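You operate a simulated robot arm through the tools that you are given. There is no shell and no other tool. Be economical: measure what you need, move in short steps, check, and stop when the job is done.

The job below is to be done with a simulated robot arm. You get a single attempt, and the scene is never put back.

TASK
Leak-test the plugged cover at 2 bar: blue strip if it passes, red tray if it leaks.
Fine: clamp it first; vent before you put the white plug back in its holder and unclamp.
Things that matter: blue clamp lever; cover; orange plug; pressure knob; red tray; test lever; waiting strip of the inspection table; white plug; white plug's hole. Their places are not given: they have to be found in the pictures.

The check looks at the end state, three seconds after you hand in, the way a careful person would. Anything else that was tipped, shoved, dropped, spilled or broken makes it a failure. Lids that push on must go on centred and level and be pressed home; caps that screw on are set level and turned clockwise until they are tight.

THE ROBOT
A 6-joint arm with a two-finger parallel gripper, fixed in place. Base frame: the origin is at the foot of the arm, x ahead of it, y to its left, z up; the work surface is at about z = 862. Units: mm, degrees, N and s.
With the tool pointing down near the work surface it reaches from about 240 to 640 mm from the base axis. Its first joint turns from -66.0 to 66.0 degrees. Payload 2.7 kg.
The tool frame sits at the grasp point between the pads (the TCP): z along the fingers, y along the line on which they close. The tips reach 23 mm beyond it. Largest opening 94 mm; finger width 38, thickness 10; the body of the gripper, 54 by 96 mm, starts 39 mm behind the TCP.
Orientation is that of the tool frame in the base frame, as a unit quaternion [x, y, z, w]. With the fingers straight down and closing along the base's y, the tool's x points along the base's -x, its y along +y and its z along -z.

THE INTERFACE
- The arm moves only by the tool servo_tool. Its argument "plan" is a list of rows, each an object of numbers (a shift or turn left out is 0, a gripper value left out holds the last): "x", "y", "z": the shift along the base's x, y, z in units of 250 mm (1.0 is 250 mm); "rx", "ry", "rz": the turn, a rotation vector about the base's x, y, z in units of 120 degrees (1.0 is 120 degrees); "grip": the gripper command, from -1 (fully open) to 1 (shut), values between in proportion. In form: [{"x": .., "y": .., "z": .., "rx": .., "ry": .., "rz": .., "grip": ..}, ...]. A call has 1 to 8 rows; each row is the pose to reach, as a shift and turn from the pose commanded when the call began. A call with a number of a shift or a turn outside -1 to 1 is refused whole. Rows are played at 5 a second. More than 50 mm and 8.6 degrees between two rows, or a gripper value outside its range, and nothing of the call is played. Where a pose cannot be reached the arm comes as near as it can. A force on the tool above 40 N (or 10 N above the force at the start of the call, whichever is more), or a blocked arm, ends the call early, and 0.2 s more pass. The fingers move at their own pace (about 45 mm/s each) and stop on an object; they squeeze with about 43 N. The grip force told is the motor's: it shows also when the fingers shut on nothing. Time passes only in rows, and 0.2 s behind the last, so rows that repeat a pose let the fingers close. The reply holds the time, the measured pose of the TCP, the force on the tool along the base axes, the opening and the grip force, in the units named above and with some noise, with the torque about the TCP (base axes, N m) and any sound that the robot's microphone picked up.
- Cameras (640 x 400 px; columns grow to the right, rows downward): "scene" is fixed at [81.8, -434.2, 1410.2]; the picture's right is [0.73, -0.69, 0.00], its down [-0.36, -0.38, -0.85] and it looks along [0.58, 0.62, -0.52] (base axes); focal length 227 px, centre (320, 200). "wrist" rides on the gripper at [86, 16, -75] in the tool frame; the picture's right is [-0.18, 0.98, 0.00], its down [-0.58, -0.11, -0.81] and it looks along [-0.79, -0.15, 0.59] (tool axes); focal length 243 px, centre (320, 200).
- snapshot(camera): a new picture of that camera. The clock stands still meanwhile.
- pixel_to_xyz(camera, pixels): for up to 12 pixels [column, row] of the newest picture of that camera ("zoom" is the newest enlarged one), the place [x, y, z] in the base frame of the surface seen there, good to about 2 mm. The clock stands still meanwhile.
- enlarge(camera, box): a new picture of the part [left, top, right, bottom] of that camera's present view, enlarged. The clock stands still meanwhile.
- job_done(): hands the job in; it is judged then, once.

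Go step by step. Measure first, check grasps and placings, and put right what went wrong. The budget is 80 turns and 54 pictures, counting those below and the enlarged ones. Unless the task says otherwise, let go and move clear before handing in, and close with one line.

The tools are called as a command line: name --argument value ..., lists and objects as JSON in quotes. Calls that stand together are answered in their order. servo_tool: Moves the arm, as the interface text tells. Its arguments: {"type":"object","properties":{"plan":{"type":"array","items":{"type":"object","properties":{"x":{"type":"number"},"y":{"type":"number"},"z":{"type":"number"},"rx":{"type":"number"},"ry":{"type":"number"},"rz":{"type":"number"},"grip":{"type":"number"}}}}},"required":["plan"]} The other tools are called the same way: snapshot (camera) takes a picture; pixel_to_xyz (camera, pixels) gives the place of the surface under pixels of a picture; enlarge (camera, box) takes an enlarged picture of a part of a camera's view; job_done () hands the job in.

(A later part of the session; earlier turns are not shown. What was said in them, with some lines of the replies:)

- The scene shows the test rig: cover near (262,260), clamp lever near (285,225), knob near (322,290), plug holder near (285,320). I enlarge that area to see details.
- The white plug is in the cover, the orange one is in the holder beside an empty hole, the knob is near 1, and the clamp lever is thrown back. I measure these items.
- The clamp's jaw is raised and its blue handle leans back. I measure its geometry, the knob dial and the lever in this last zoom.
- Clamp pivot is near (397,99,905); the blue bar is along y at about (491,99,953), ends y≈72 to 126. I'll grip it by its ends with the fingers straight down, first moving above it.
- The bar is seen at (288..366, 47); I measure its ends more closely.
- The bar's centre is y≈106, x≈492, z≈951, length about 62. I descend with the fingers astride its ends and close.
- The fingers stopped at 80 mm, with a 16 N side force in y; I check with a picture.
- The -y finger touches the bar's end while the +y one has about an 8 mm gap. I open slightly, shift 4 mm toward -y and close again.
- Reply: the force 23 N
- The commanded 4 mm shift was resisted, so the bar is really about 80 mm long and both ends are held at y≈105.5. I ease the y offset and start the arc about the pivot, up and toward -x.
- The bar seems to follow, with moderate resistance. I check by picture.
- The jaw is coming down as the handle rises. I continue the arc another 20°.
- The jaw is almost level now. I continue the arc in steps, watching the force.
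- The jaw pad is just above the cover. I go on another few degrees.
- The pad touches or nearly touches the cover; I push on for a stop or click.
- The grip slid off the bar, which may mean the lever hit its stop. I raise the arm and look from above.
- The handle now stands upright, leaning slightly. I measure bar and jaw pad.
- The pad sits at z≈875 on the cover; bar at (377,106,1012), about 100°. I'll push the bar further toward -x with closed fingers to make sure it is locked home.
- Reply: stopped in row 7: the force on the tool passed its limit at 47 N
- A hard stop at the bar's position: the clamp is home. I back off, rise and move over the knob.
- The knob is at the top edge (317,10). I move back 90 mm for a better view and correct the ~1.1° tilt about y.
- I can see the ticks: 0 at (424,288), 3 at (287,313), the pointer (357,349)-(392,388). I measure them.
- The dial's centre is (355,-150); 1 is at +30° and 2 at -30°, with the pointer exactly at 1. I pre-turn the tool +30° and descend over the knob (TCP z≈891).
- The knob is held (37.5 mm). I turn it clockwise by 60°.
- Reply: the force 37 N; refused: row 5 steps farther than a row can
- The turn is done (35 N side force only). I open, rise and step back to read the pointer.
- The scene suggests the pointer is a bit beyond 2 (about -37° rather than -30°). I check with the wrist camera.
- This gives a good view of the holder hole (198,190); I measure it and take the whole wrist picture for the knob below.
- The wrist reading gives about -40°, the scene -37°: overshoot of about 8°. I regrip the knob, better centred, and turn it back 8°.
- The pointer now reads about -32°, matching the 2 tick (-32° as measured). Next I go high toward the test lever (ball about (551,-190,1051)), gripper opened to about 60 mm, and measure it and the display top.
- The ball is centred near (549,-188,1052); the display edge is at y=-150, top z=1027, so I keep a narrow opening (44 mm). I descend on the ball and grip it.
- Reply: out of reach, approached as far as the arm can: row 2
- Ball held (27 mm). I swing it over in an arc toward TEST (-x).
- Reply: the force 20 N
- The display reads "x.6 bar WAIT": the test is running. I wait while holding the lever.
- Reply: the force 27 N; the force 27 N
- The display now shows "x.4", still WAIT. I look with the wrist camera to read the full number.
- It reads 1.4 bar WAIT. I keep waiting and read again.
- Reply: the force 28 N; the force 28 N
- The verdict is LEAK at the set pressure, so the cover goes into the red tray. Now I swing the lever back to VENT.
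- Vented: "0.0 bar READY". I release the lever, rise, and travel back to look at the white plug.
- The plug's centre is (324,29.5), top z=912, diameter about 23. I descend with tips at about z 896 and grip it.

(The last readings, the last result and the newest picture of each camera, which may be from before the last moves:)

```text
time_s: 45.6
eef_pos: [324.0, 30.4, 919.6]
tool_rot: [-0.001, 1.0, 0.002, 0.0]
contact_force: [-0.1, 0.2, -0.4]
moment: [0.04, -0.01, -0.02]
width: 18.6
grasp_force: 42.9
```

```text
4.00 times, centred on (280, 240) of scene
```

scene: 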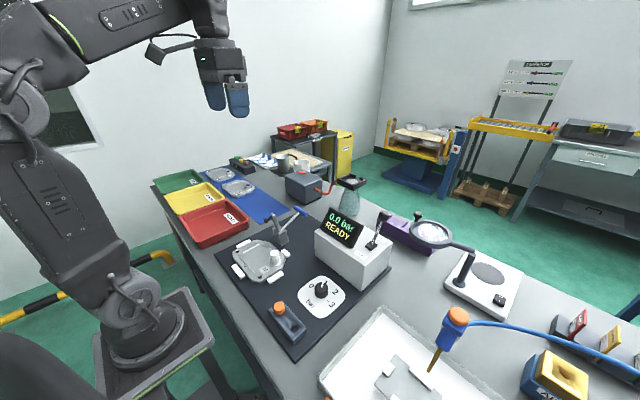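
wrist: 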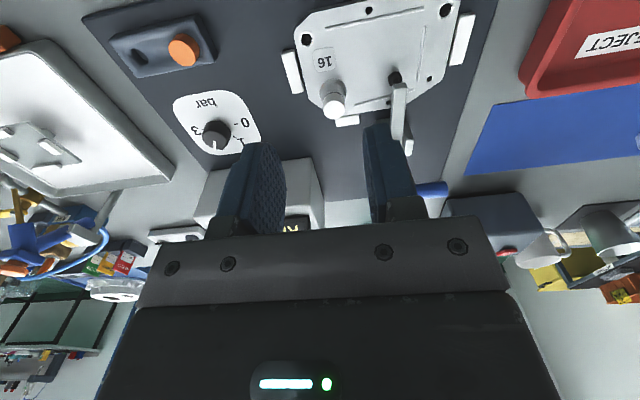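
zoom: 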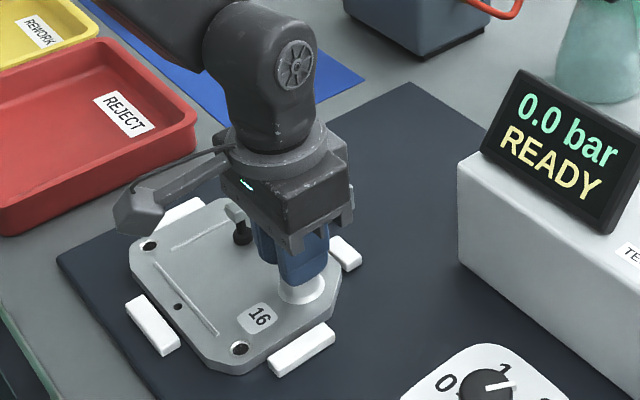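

The plug is held (18.6 mm wide). I pull it straight up.

servo_tool --plan '[{"z": 0.02}, {"z": 0.05}, {"z": 0.1}, {"z": 0.2}]'

enlarge --camera "scene" --box '[220, 170, 340, 290]'

```text
time_s: 46.6
eef_pos: [323.7, 29.7, 969.1]
tool_rot: [0.0, 1.0, 0.001, 0.001]
contact_force: [0.0, -0.2, -0.4]
moment: [0.0, 0.01, 0.0]
width: 17.4
grasp_force: 42.8
```

```text
3.33 times, centred on (280, 230) of scene
```

zoom: 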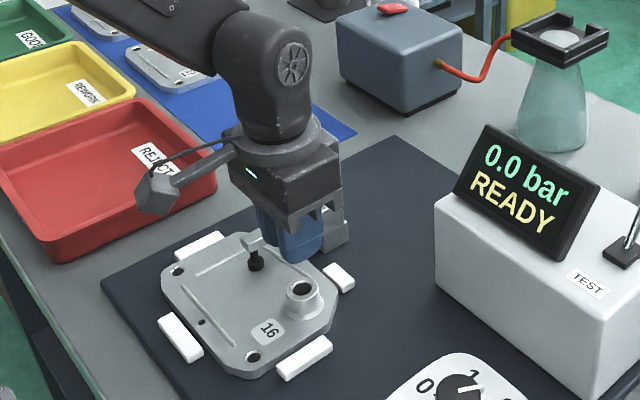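

The plug came out. I check how it sits between the fingers with the wrist camera.

snapshot --camera "wrist"

```text
17 pictures are left
```

wrist: 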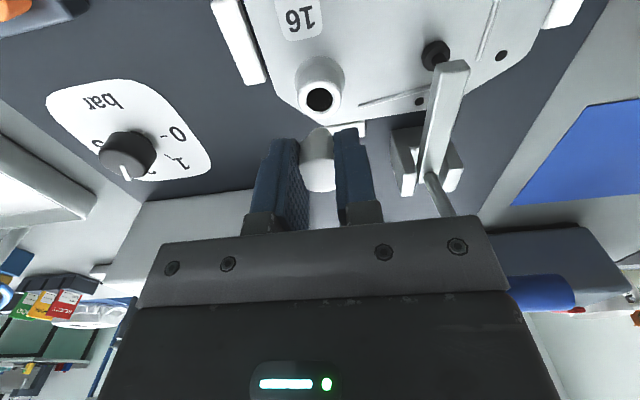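

pixel_to_xyz --camera "wrist" --pixels '[[318, 175], [318, 160], [318, 188], [317, 135], [318, 145]]'

enlarge --camera "wrist" --box '[260, 110, 380, 210]'

```text
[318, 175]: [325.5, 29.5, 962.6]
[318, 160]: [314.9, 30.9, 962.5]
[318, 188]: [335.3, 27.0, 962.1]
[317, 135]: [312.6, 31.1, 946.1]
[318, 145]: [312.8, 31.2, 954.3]
```

```text
4.00 times, centred on (320, 160) of wrist
```

zoom: 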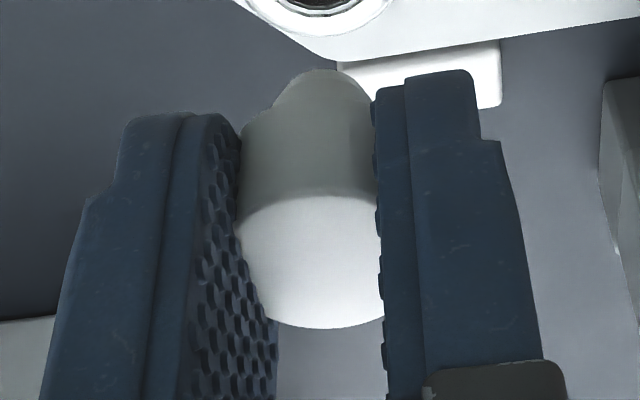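

The plug hangs upright: top 6.5 mm below the TCP, about 1.5 mm ahead in x. I carry it above the holder hole (240,-179.5).

servo_tool --plan '[{"z": 0.12}, {"x": -0.06, "y": -0.15, "z": 0.12}, {"x": -0.14, "y": -0.32, "z": 0.12}, {"x": -0.22, "y": -0.49, "z": 0.12}, {"x": -0.3, "y": -0.66, "z": 0.1}, {"x": -0.341, "y": -0.8, "z": 0.05}, {"x": -0.341, "y": -0.837, "z": -0.08}, {"x": -0.341, "y": -0.837, "z": -0.08}]'

enlarge --camera "scene" --box '[245, 270, 345, 350]'

```text
time_s: 48.4
eef_pos: [238.5, -180.4, 949.9]
tool_rot: [0.0, 1.0, 0.001, 0.0]
contact_force: [0.1, -1.2, -0.2]
moment: [-0.01, 0.01, 0.01]
width: 13.7
grasp_force: 42.9
```

```text
5.00 times, centred on (295, 310) of scene
```

zoom: 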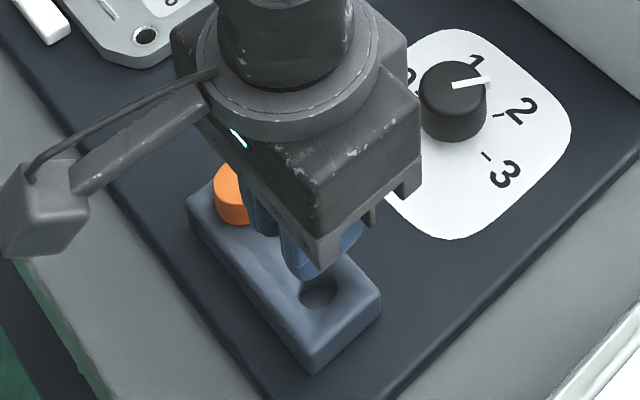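

The opening keeps shrinking (now 13.7 mm): the plug may be creeping in the grip. I look at once.

enlarge --camera "wrist" --box '[260, 100, 380, 210]'

```text
3.64 times, centred on (320, 155) of wrist
```

zoom: 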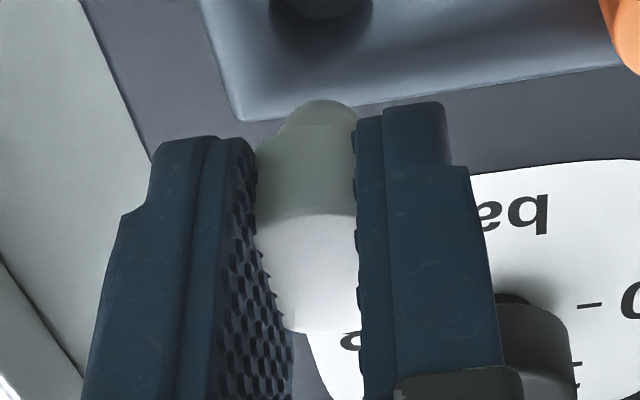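

pixel_to_xyz --camera "zoom" --pixels '[[305, 270], [305, 225], [310, 320], [305, 180], [318, 110]]'

```text
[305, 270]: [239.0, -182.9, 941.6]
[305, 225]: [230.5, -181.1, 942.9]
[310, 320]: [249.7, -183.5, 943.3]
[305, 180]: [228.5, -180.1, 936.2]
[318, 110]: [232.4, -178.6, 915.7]
```

The plug is still upright and near the TCP (x≈240, y≈-181); it is soft and squeezing. I shift +1 mm in y and lower it into the hole.

servo_tool --plan '[{"y": 0.004, "z": -0.06}, {"y": 0.004, "z": -0.1}, {"y": 0.004, "z": -0.13}, {"y": 0.004, "z": -0.155}, {"y": 0.004, "z": -0.17}, {"y": 0.004, "z": -0.178}]'

enlarge --camera "scene" --box '[245, 270, 345, 350]'

```text
time_s: 49.8
eef_pos: [239.6, -177.9, 904.8]
tool_rot: [-0.001, 1.0, 0.001, 0.001]
contact_force: [-3.2, -2.2, 10.3]
moment: [-0.28, 0.06, -0.01]
width: 14.1
grasp_force: 43.0
```

```text
5.00 times, centred on (295, 310) of scene
```

zoom: 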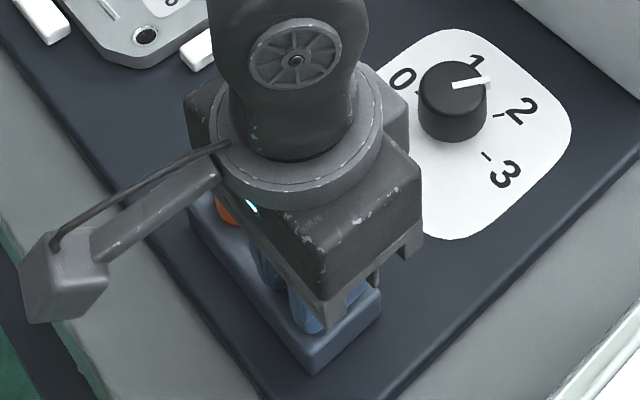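

Reached z=904.8 with light contact, as expected for seated. I release gently, rise and look.

servo_tool --plan '[{"grip": 0.3}, {"grip": 0.2}, {"z": 0.05, "grip": 0.2}, {"z": 0.15}, {"z": 0.3}, {"x": -0.05, "z": 0.45}]'

enlarge --camera "scene" --box '[245, 270, 345, 350]'

```text
time_s: 51.2
eef_pos: [225.7, -179.8, 1016.4]
tool_rot: [-0.001, 1.0, 0.002, -0.001]
contact_force: [0.0, -0.2, 1.0]
moment: [-0.01, -0.01, 0.0]
width: 37.5
grasp_force: 0.1
```

```text
5.00 times, centred on (295, 310) of scene
```

zoom: 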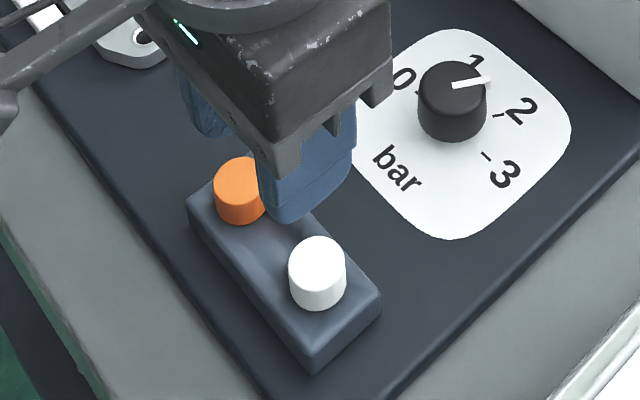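

The white plug is in the hole and looks level; I measure its top against the orange one.

pixel_to_xyz --camera "zoom" --pixels '[[317, 257], [300, 257], [334, 257], [317, 245], [317, 270], [238, 175]]'

```text
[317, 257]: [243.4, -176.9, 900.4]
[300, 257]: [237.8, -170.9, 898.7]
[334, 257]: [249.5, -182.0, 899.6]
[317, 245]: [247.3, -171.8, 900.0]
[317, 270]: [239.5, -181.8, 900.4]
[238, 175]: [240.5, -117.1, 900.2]
```

Both caps are at z≈900, so the plug is seated. Now to unclamp: I travel above the blue bar at (377,106,1012).

servo_tool --plan '[{"z": 0.18}, {"z": 0.36}, {"x": 0.08, "y": 0.15, "z": 0.4}, {"x": 0.16, "y": 0.3, "z": 0.42}, {"x": 0.24, "y": 0.46, "z": 0.44}, {"x": 0.32, "y": 0.62, "z": 0.44}, {"x": 0.4, "y": 0.78, "z": 0.44}, {"x": 0.46, "y": 0.95, "z": 0.44}]'

servo_tool --plan '[{"x": 0.1, "y": 0.1, "grip": -1}, {"x": 0.146, "y": 0.192, "grip": -1}, {"x": 0.146, "y": 0.192, "z": -0.1}, {"x": 0.146, "y": 0.192, "z": -0.2}]'

snapshot --camera "wrist"

```text
time_s: 53.0
eef_pos: [342.3, 60.5, 1125.4]
tool_rot: [0.0, 1.0, 0.001, -0.001]
contact_force: [-0.6, 0.0, 0.4]
moment: [-0.02, -0.02, 0.03]
width: 37.5
grasp_force: 0.1
```

```text
time_s: 54.0
eef_pos: [378.1, 106.8, 1075.8]
tool_rot: [-0.001, 1.0, 0.002, 0.0]
contact_force: [0.1, -0.5, -0.6]
moment: [0.0, 0.0, 0.02]
width: 94.1
grasp_force: 0.0
```

```text
11 pictures are left
```

wrist: 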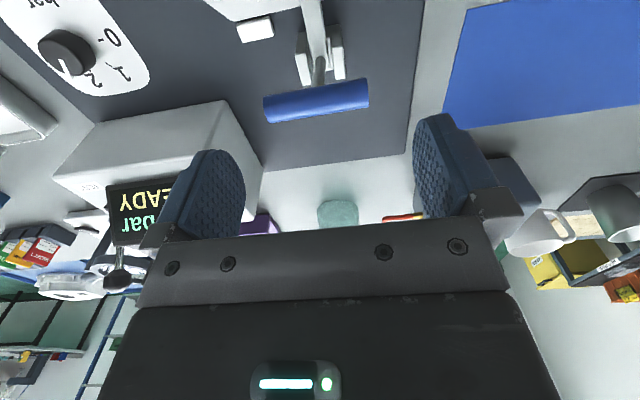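

The bar is centred between the fingers. I descend 64 mm and grip its ends.

servo_tool --plan '[{"y": -0.004, "z": -0.12}, {"y": -0.004, "z": -0.2}, {"y": -0.004, "z": -0.255}, {"y": -0.004, "z": -0.255, "grip": 0.6}, {"y": -0.004, "z": -0.255, "grip": 0.6}, {"y": -0.004, "z": -0.255, "grip": 0.6}]'

```text
time_s: 55.4
eef_pos: [377.9, 103.7, 1013.1]
tool_rot: [-0.001, 1.0, 0.001, 0.0]
contact_force: [1.5, -5.5, -2.7]
moment: [0.02, -0.2, 0.05]
width: 80.2
grasp_force: 45.0
```

Held. I swing the handle back along the arc, first half.

servo_tool --plan '[{"x": 0.036, "z": -0.002}, {"x": 0.072, "z": -0.003}, {"x": 0.11, "z": -0.008}, {"x": 0.147, "z": -0.01}, {"x": 0.184, "z": -0.018}, {"x": 0.22, "z": -0.03}, {"x": 0.255, "z": -0.045}, {"x": 0.288, "z": -0.062}]'

servo_tool --plan '[{"x": 0.03, "z": -0.02}, {"x": 0.062, "z": -0.043}, {"x": 0.09, "z": -0.068}, {"x": 0.115, "z": -0.096}, {"x": 0.135, "z": -0.122}, {"x": 0.155, "z": -0.153}, {"x": 0.172, "z": -0.185}]'

enlarge --camera "scene" --box '[220, 160, 360, 270]'

```text
time_s: 57.2
eef_pos: [450.8, 105.7, 998.6]
tool_rot: [-0.001, 1.0, 0.001, 0.0]
contact_force: [-8.4, -5.3, 11.9]
moment: [-0.13, 1.29, 0.0]
width: 80.3
grasp_force: 44.8
```

```text
time_s: 58.8
eef_pos: [493.6, 104.7, 952.5]
tool_rot: [-0.002, 1.0, 0.002, 0.001]
contact_force: [6.8, -7.5, 17.1]
moment: [0.03, 1.42, 0.09]
width: 80.1
grasp_force: 45.0
```

```text
3.64 times, centred on (290, 215) of scene
```

zoom: 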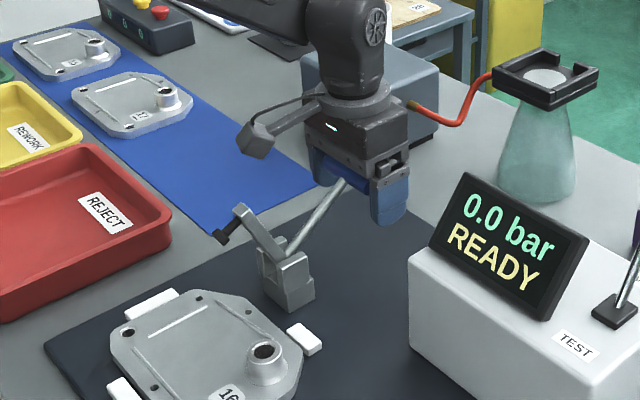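

The jaw is up at about 45° but not fully back; the bar may have slipped a bit in the pads (17 N up). I push down a little further.

servo_tool --plan '[{"x": 0.008, "z": -0.02}, {"x": 0.014, "z": -0.04}, {"x": 0.018, "z": -0.06}, {"x": 0.02, "z": -0.075}]'

enlarge --camera "scene" --box '[220, 160, 360, 270]'

```text
time_s: 59.8
eef_pos: [498.7, 105.7, 934.6]
tool_rot: [-0.002, 1.0, 0.001, 0.002]
contact_force: [18.4, -7.9, 16.6]
moment: [0.08, 1.39, 0.08]
width: 80.2
grasp_force: 45.0
```

```text
3.64 times, centred on (290, 215) of scene
```

zoom: 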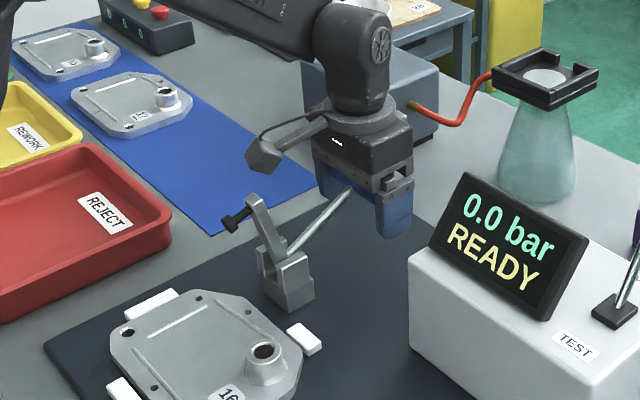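

Nearly at its starting position. A little more, then I release and rise.

servo_tool --plan '[{"x": -0.004, "z": -0.015}, {"x": -0.006, "z": -0.03}, {"x": -0.008, "z": -0.045}]'

servo_tool --plan '[{"grip": -0.85}, {"grip": -1}, {"grip": -1}, {"z": 0.18}, {"z": 0.36}, {"z": 0.54}, {"x": -0.1, "z": 0.68}, {"x": -0.27, "z": 0.72}]'

enlarge --camera "scene" --box '[160, 170, 340, 290]'

```text
time_s: 60.6
eef_pos: [498.7, 105.7, 925.8]
tool_rot: [-0.002, 1.0, 0.001, 0.007]
contact_force: [14.0, -12.8, 32.4]
moment: [0.12, 0.46, 0.14]
width: 80.5
grasp_force: 45.4
```

```text
time_s: 62.4
eef_pos: [429.0, 103.6, 1101.4]
tool_rot: [-0.001, 1.0, 0.001, 0.0]
contact_force: [-0.1, -0.4, 0.4]
moment: [0.01, -0.01, -0.06]
width: 94.0
grasp_force: 0.0
```

```text
3.33 times, centred on (250, 230) of scene
```

zoom: 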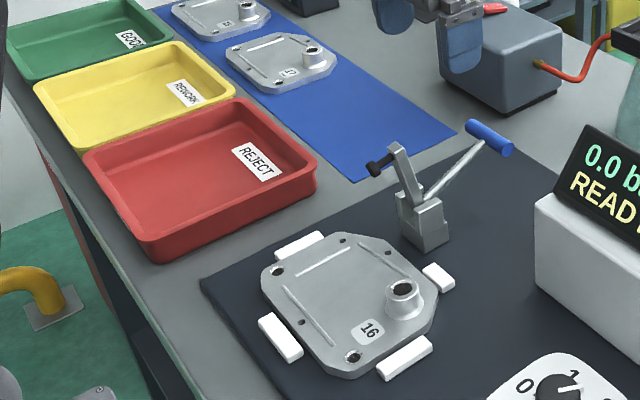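

The clamp is open like at the start. Now I measure the cover outline, locators and red tray.

pixel_to_xyz --camera "zoom" --pixels '[[263, 272], [283, 248], [383, 240], [437, 290], [433, 310], [368, 362], [345, 362], [268, 300], [340, 238], [405, 287], [385, 300], [340, 295]]'

pixel_to_xyz --camera "zoom" --pixels '[[88, 155], [235, 102], [314, 170], [157, 240], [180, 180], [200, 155], [150, 160], [235, 180], [170, 215], [315, 188], [300, 242], [440, 280]]'

```text
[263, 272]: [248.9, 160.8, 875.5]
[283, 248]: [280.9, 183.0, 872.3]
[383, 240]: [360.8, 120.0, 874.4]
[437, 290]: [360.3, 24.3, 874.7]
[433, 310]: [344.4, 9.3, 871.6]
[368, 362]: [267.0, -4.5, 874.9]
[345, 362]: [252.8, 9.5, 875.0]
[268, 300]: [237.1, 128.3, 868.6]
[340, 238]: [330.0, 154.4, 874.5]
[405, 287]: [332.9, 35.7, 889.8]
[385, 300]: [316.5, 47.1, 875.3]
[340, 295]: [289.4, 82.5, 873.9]
```

```text
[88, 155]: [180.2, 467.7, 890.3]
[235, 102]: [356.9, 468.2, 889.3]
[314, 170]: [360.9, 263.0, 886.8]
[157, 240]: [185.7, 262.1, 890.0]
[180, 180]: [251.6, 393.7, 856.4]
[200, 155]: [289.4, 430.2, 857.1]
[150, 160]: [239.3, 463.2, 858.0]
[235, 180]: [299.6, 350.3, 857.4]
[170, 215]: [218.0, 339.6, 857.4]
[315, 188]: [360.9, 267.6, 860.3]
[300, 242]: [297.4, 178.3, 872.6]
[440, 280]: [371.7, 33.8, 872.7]
```

The cover spans x 247..361, y -6..170 (centre ~(304,82)), top z 875; too wide to span, so I grip its boss at (324,29.5) with the finger line turned 22° toward the cover's centre. Tray interior is about x 185..356, y 267..463. I go down over the boss.

servo_tool --plan '[{"x": -0.14, "y": -0.1, "rz": 0.062, "grip": -0.06}, {"x": -0.28, "y": -0.2, "rz": 0.124}, {"x": -0.42, "y": -0.297, "rz": 0.183}, {"x": -0.42, "y": -0.297, "z": -0.19, "rz": 0.183}, {"x": -0.42, "y": -0.297, "z": -0.37, "rz": 0.183}, {"x": -0.42, "y": -0.297, "z": -0.55, "rz": 0.183}, {"x": -0.42, "y": -0.297, "z": -0.7, "rz": 0.183}, {"x": -0.42, "y": -0.297, "z": -0.79, "rz": 0.183}]'

servo_tool --plan '[{"z": -0.008}, {"z": -0.01}, {"z": -0.01, "grip": 0.8}, {"z": -0.01, "grip": 0.8}, {"z": -0.01, "grip": 0.8}]'

```text
time_s: 64.2
eef_pos: [323.7, 30.9, 902.2]
tool_rot: [-0.192, 0.981, 0.002, 0.0]
contact_force: [0.1, 1.0, -0.4]
moment: [-0.03, -0.01, 0.02]
width: 49.5
grasp_force: 0.1
```

```text
time_s: 65.4
eef_pos: [324.0, 30.4, 900.7]
tool_rot: [-0.19, 0.982, 0.002, 0.001]
contact_force: [3.2, 1.4, 0.1]
moment: [-0.26, -0.24, -0.45]
width: 37.6
grasp_force: 43.2
```

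Boss held (37.6 mm). I lift 30 mm in small steps and check.

servo_tool --plan '[{"z": 0.02}, {"z": 0.05}, {"z": 0.09}, {"z": 0.12}, {"z": 0.12}]'

enlarge --camera "scene" --box '[190, 170, 350, 290]'

```text
time_s: 66.6
eef_pos: [323.3, 32.0, 932.3]
tool_rot: [-0.192, 0.981, 0.001, -0.001]
contact_force: [-0.1, 0.3, -3.4]
moment: [-0.12, -0.13, -0.01]
width: 29.8
grasp_force: 42.8
```

```text
3.33 times, centred on (270, 230) of scene
```

zoom: 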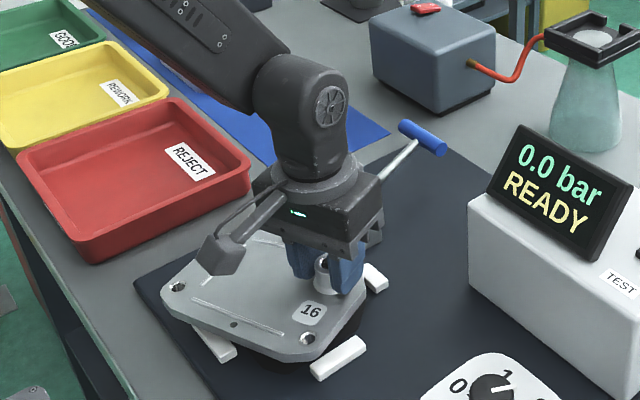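

The cover is lifted, nearly level, weight ~3.4 N. I move -x clear of the jaw, rise, then travel over the red tray.

servo_tool --plan '[{"x": -0.1}, {"x": -0.2, "z": 0.02}, {"x": -0.22, "z": 0.15}, {"x": -0.22, "y": 0.1, "z": 0.24}, {"x": -0.22, "y": 0.24, "z": 0.26}, {"x": -0.22, "y": 0.4, "z": 0.26}, {"x": -0.2, "y": 0.57, "z": 0.26}, {"x": -0.18, "y": 0.73, "z": 0.26}]'

servo_tool --plan '[{"x": 0.02, "y": 0.15}, {"x": 0.04, "y": 0.3}, {"x": 0.048, "y": 0.394}, {"x": 0.048, "y": 0.394}]'

enlarge --camera "scene" --box '[130, 130, 320, 260]'

```text
time_s: 68.4
eef_pos: [277.2, 213.0, 996.4]
tool_rot: [-0.19, 0.982, 0.001, 0.0]
contact_force: [-0.3, 0.2, -3.3]
moment: [-0.11, -0.14, 0.02]
width: 29.6
grasp_force: 42.8
```

```text
time_s: 69.4
eef_pos: [291.0, 313.0, 996.0]
tool_rot: [-0.192, 0.981, 0.001, 0.0]
contact_force: [-0.1, -0.7, -3.1]
moment: [-0.15, -0.11, 0.0]
width: 29.7
grasp_force: 42.3
```

```text
3.08 times, centred on (225, 195) of scene
```

zoom: 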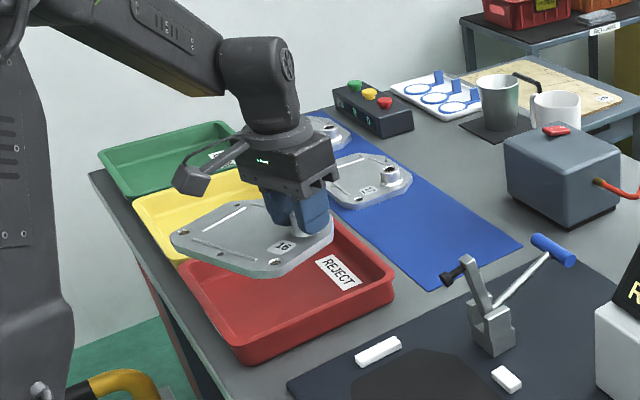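

The cover hangs steady over the tray. I measure its corners to verify the placing.

pixel_to_xyz --camera "zoom" --pixels '[[184, 238], [275, 262], [172, 235], [273, 272], [333, 235], [195, 222], [230, 255]]'

pixel_to_xyz --camera "zoom" --pixels '[[240, 355], [388, 285], [185, 275], [248, 330], [250, 310], [300, 290]]'

```text
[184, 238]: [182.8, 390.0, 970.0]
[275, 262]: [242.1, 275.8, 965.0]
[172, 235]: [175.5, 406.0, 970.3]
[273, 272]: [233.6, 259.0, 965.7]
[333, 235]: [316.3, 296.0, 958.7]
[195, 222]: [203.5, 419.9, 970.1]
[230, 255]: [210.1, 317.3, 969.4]
```

```text
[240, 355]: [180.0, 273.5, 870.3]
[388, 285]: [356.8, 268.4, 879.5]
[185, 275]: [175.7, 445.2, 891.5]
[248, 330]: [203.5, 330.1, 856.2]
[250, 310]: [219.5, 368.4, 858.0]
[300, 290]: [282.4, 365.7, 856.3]
```

The cover turned about 22° with the grip (edge direction (-58,147)). I turn the tool back 22° so that it lies square with the tray, then look again.

servo_tool --plan '[{"rz": -0.045}, {"rz": -0.09}, {"rz": -0.135}, {"rz": -0.183}, {"rz": -0.183}]'

enlarge --camera "scene" --box '[130, 130, 320, 260]'

```text
time_s: 70.6
eef_pos: [289.5, 311.2, 995.4]
tool_rot: [0.0, 1.0, 0.002, 0.0]
contact_force: [0.0, 0.6, -3.4]
moment: [-0.19, -0.11, -0.03]
width: 29.9
grasp_force: 43.0
```

```text
3.08 times, centred on (225, 195) of scene
```

zoom: 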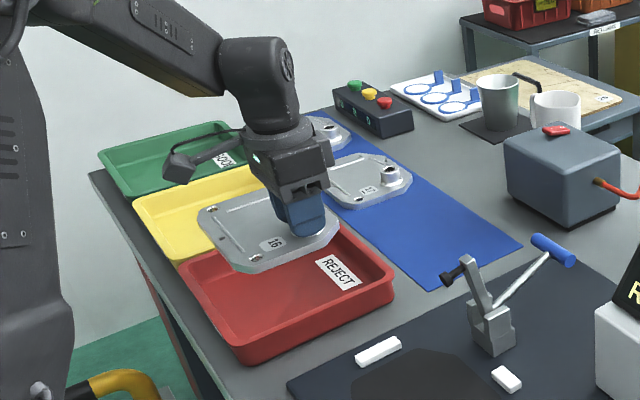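

pixel_to_xyz --camera "zoom" --pixels '[[256, 258], [208, 207], [200, 210], [234, 267], [262, 272], [338, 232], [230, 197], [290, 250]]'

```text
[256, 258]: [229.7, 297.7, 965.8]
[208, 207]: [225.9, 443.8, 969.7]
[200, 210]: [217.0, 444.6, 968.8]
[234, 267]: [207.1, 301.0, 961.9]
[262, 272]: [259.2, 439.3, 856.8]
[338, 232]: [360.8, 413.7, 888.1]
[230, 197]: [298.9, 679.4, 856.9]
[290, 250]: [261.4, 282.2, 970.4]
```

The cover is square now (corner holes at (228,444) and (230,298)), within the tray's interior. I shift 4 mm toward -y and lower to just above the floor.

servo_tool --plan '[{"y": -0.016, "z": -0.06}, {"y": -0.016, "z": -0.14}, {"y": -0.016, "z": -0.22}, {"y": -0.016, "z": -0.28}, {"y": -0.016, "z": -0.32}, {"y": -0.016, "z": -0.34}]'

servo_tool --plan '[{"z": -0.01}, {"z": -0.02}, {"z": -0.03}, {"z": -0.036}]'

```text
time_s: 72.0
eef_pos: [290.6, 308.9, 911.5]
tool_rot: [-0.001, 1.0, 0.001, 0.0]
contact_force: [0.4, -0.4, -3.3]
moment: [-0.18, -0.06, -0.03]
width: 29.6
grasp_force: 42.9
```

```text
time_s: 73.0
eef_pos: [290.4, 307.6, 902.0]
tool_rot: [-0.001, 1.0, 0.002, 0.001]
contact_force: [0.2, -0.4, -3.8]
moment: [-0.19, -0.08, -0.04]
width: 29.8
grasp_force: 42.9
```

No floor contact yet at z=902. I continue down in small steps.

servo_tool --plan '[{"z": -0.01}, {"z": -0.018}, {"z": -0.026}]'

```text
time_s: 73.8
eef_pos: [290.7, 308.0, 897.0]
tool_rot: [0.0, 1.0, 0.002, 0.0]
contact_force: [0.5, 0.2, -2.9]
moment: [-0.16, -0.08, -0.01]
width: 29.5
grasp_force: 43.1
```

servo_tool --plan '[{"z": -0.01}, {"z": -0.018}, {"z": -0.026}]'

enlarge --camera "scene" --box '[150, 150, 290, 250]'

```text
time_s: 74.4
eef_pos: [291.1, 309.2, 895.9]
tool_rot: [-0.002, 1.0, 0.002, 0.002]
contact_force: [1.0, -0.2, 3.4]
moment: [-0.37, 0.27, 0.03]
width: 29.8
grasp_force: 42.6
stopped in row 3: the force on the tool passed its limit at 46 N (the readings are from after the stop); the commanded pose is now the measured one
```

```text
4.00 times, centred on (220, 200) of scene
```

zoom: 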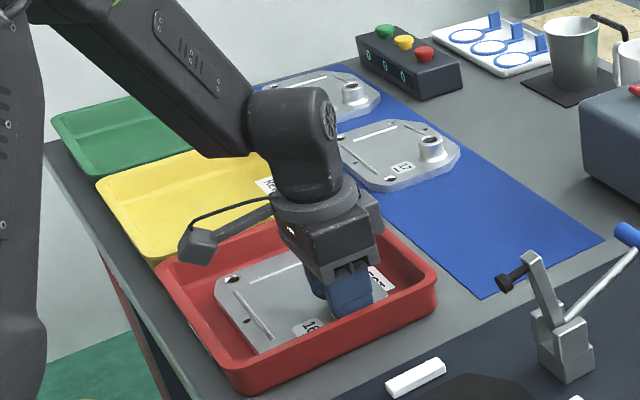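

The cover is inside the tray on the floor (contact at z=896). I open to about 48 mm and rise straight up.

servo_tool --plan '[{"grip": 0.15}, {"grip": -0.02}, {"grip": -0.02}, {"z": 0.06}, {"z": 0.2}, {"z": 0.38}, {"z": 0.56}, {"x": -0.05, "y": -0.18, "z": 0.66}]'

snapshot --camera "scene"

```text
refused: row 8 steps farther than a row can; nothing moved
```

```text
3 pictures are left
```

scene: 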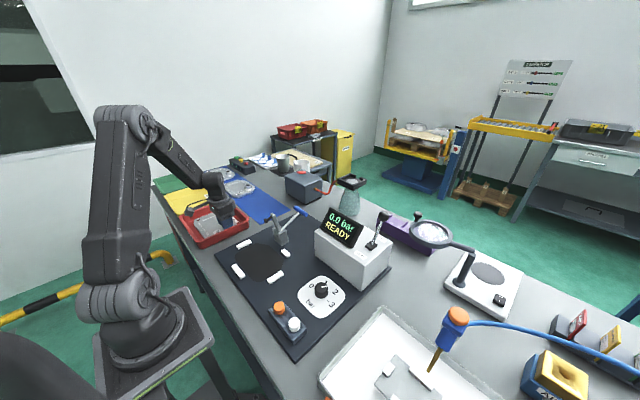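

The call was refused for a too-long last row; I repeat it with shorter steps.

servo_tool --plan '[{"grip": 0.15}, {"grip": -0.02}, {"grip": -0.02}, {"z": 0.06}, {"z": 0.2}, {"z": 0.38}, {"z": 0.56}, {"y": -0.1, "z": 0.66}]'

enlarge --camera "scene" --box '[150, 150, 310, 260]'

```text
time_s: 76.2
eef_pos: [290.2, 282.8, 1061.7]
tool_rot: [-0.001, 1.0, 0.001, 0.001]
contact_force: [-0.2, 0.0, -0.5]
moment: [-0.01, -0.04, 0.01]
width: 47.8
grasp_force: 0.1
```

```text
3.64 times, centred on (230, 205) of scene
```

zoom: 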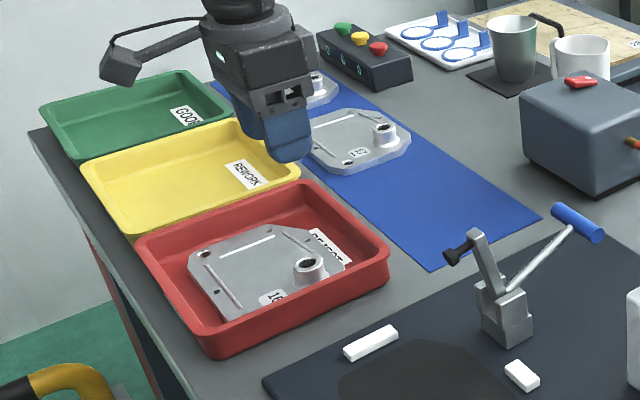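

The cover lies flat in the red tray. The clamp is open, the rig is vented, and the white plug is back in its holder. The arm is clear, so I hand in.

job_done

```text
The job is handed in.
```

The cover failed the 2 bar leak test (the display read LEAK at 1.4 bar), so it is in the red tray; I vented the rig, put the white plug back in its holder and opened the clamp.
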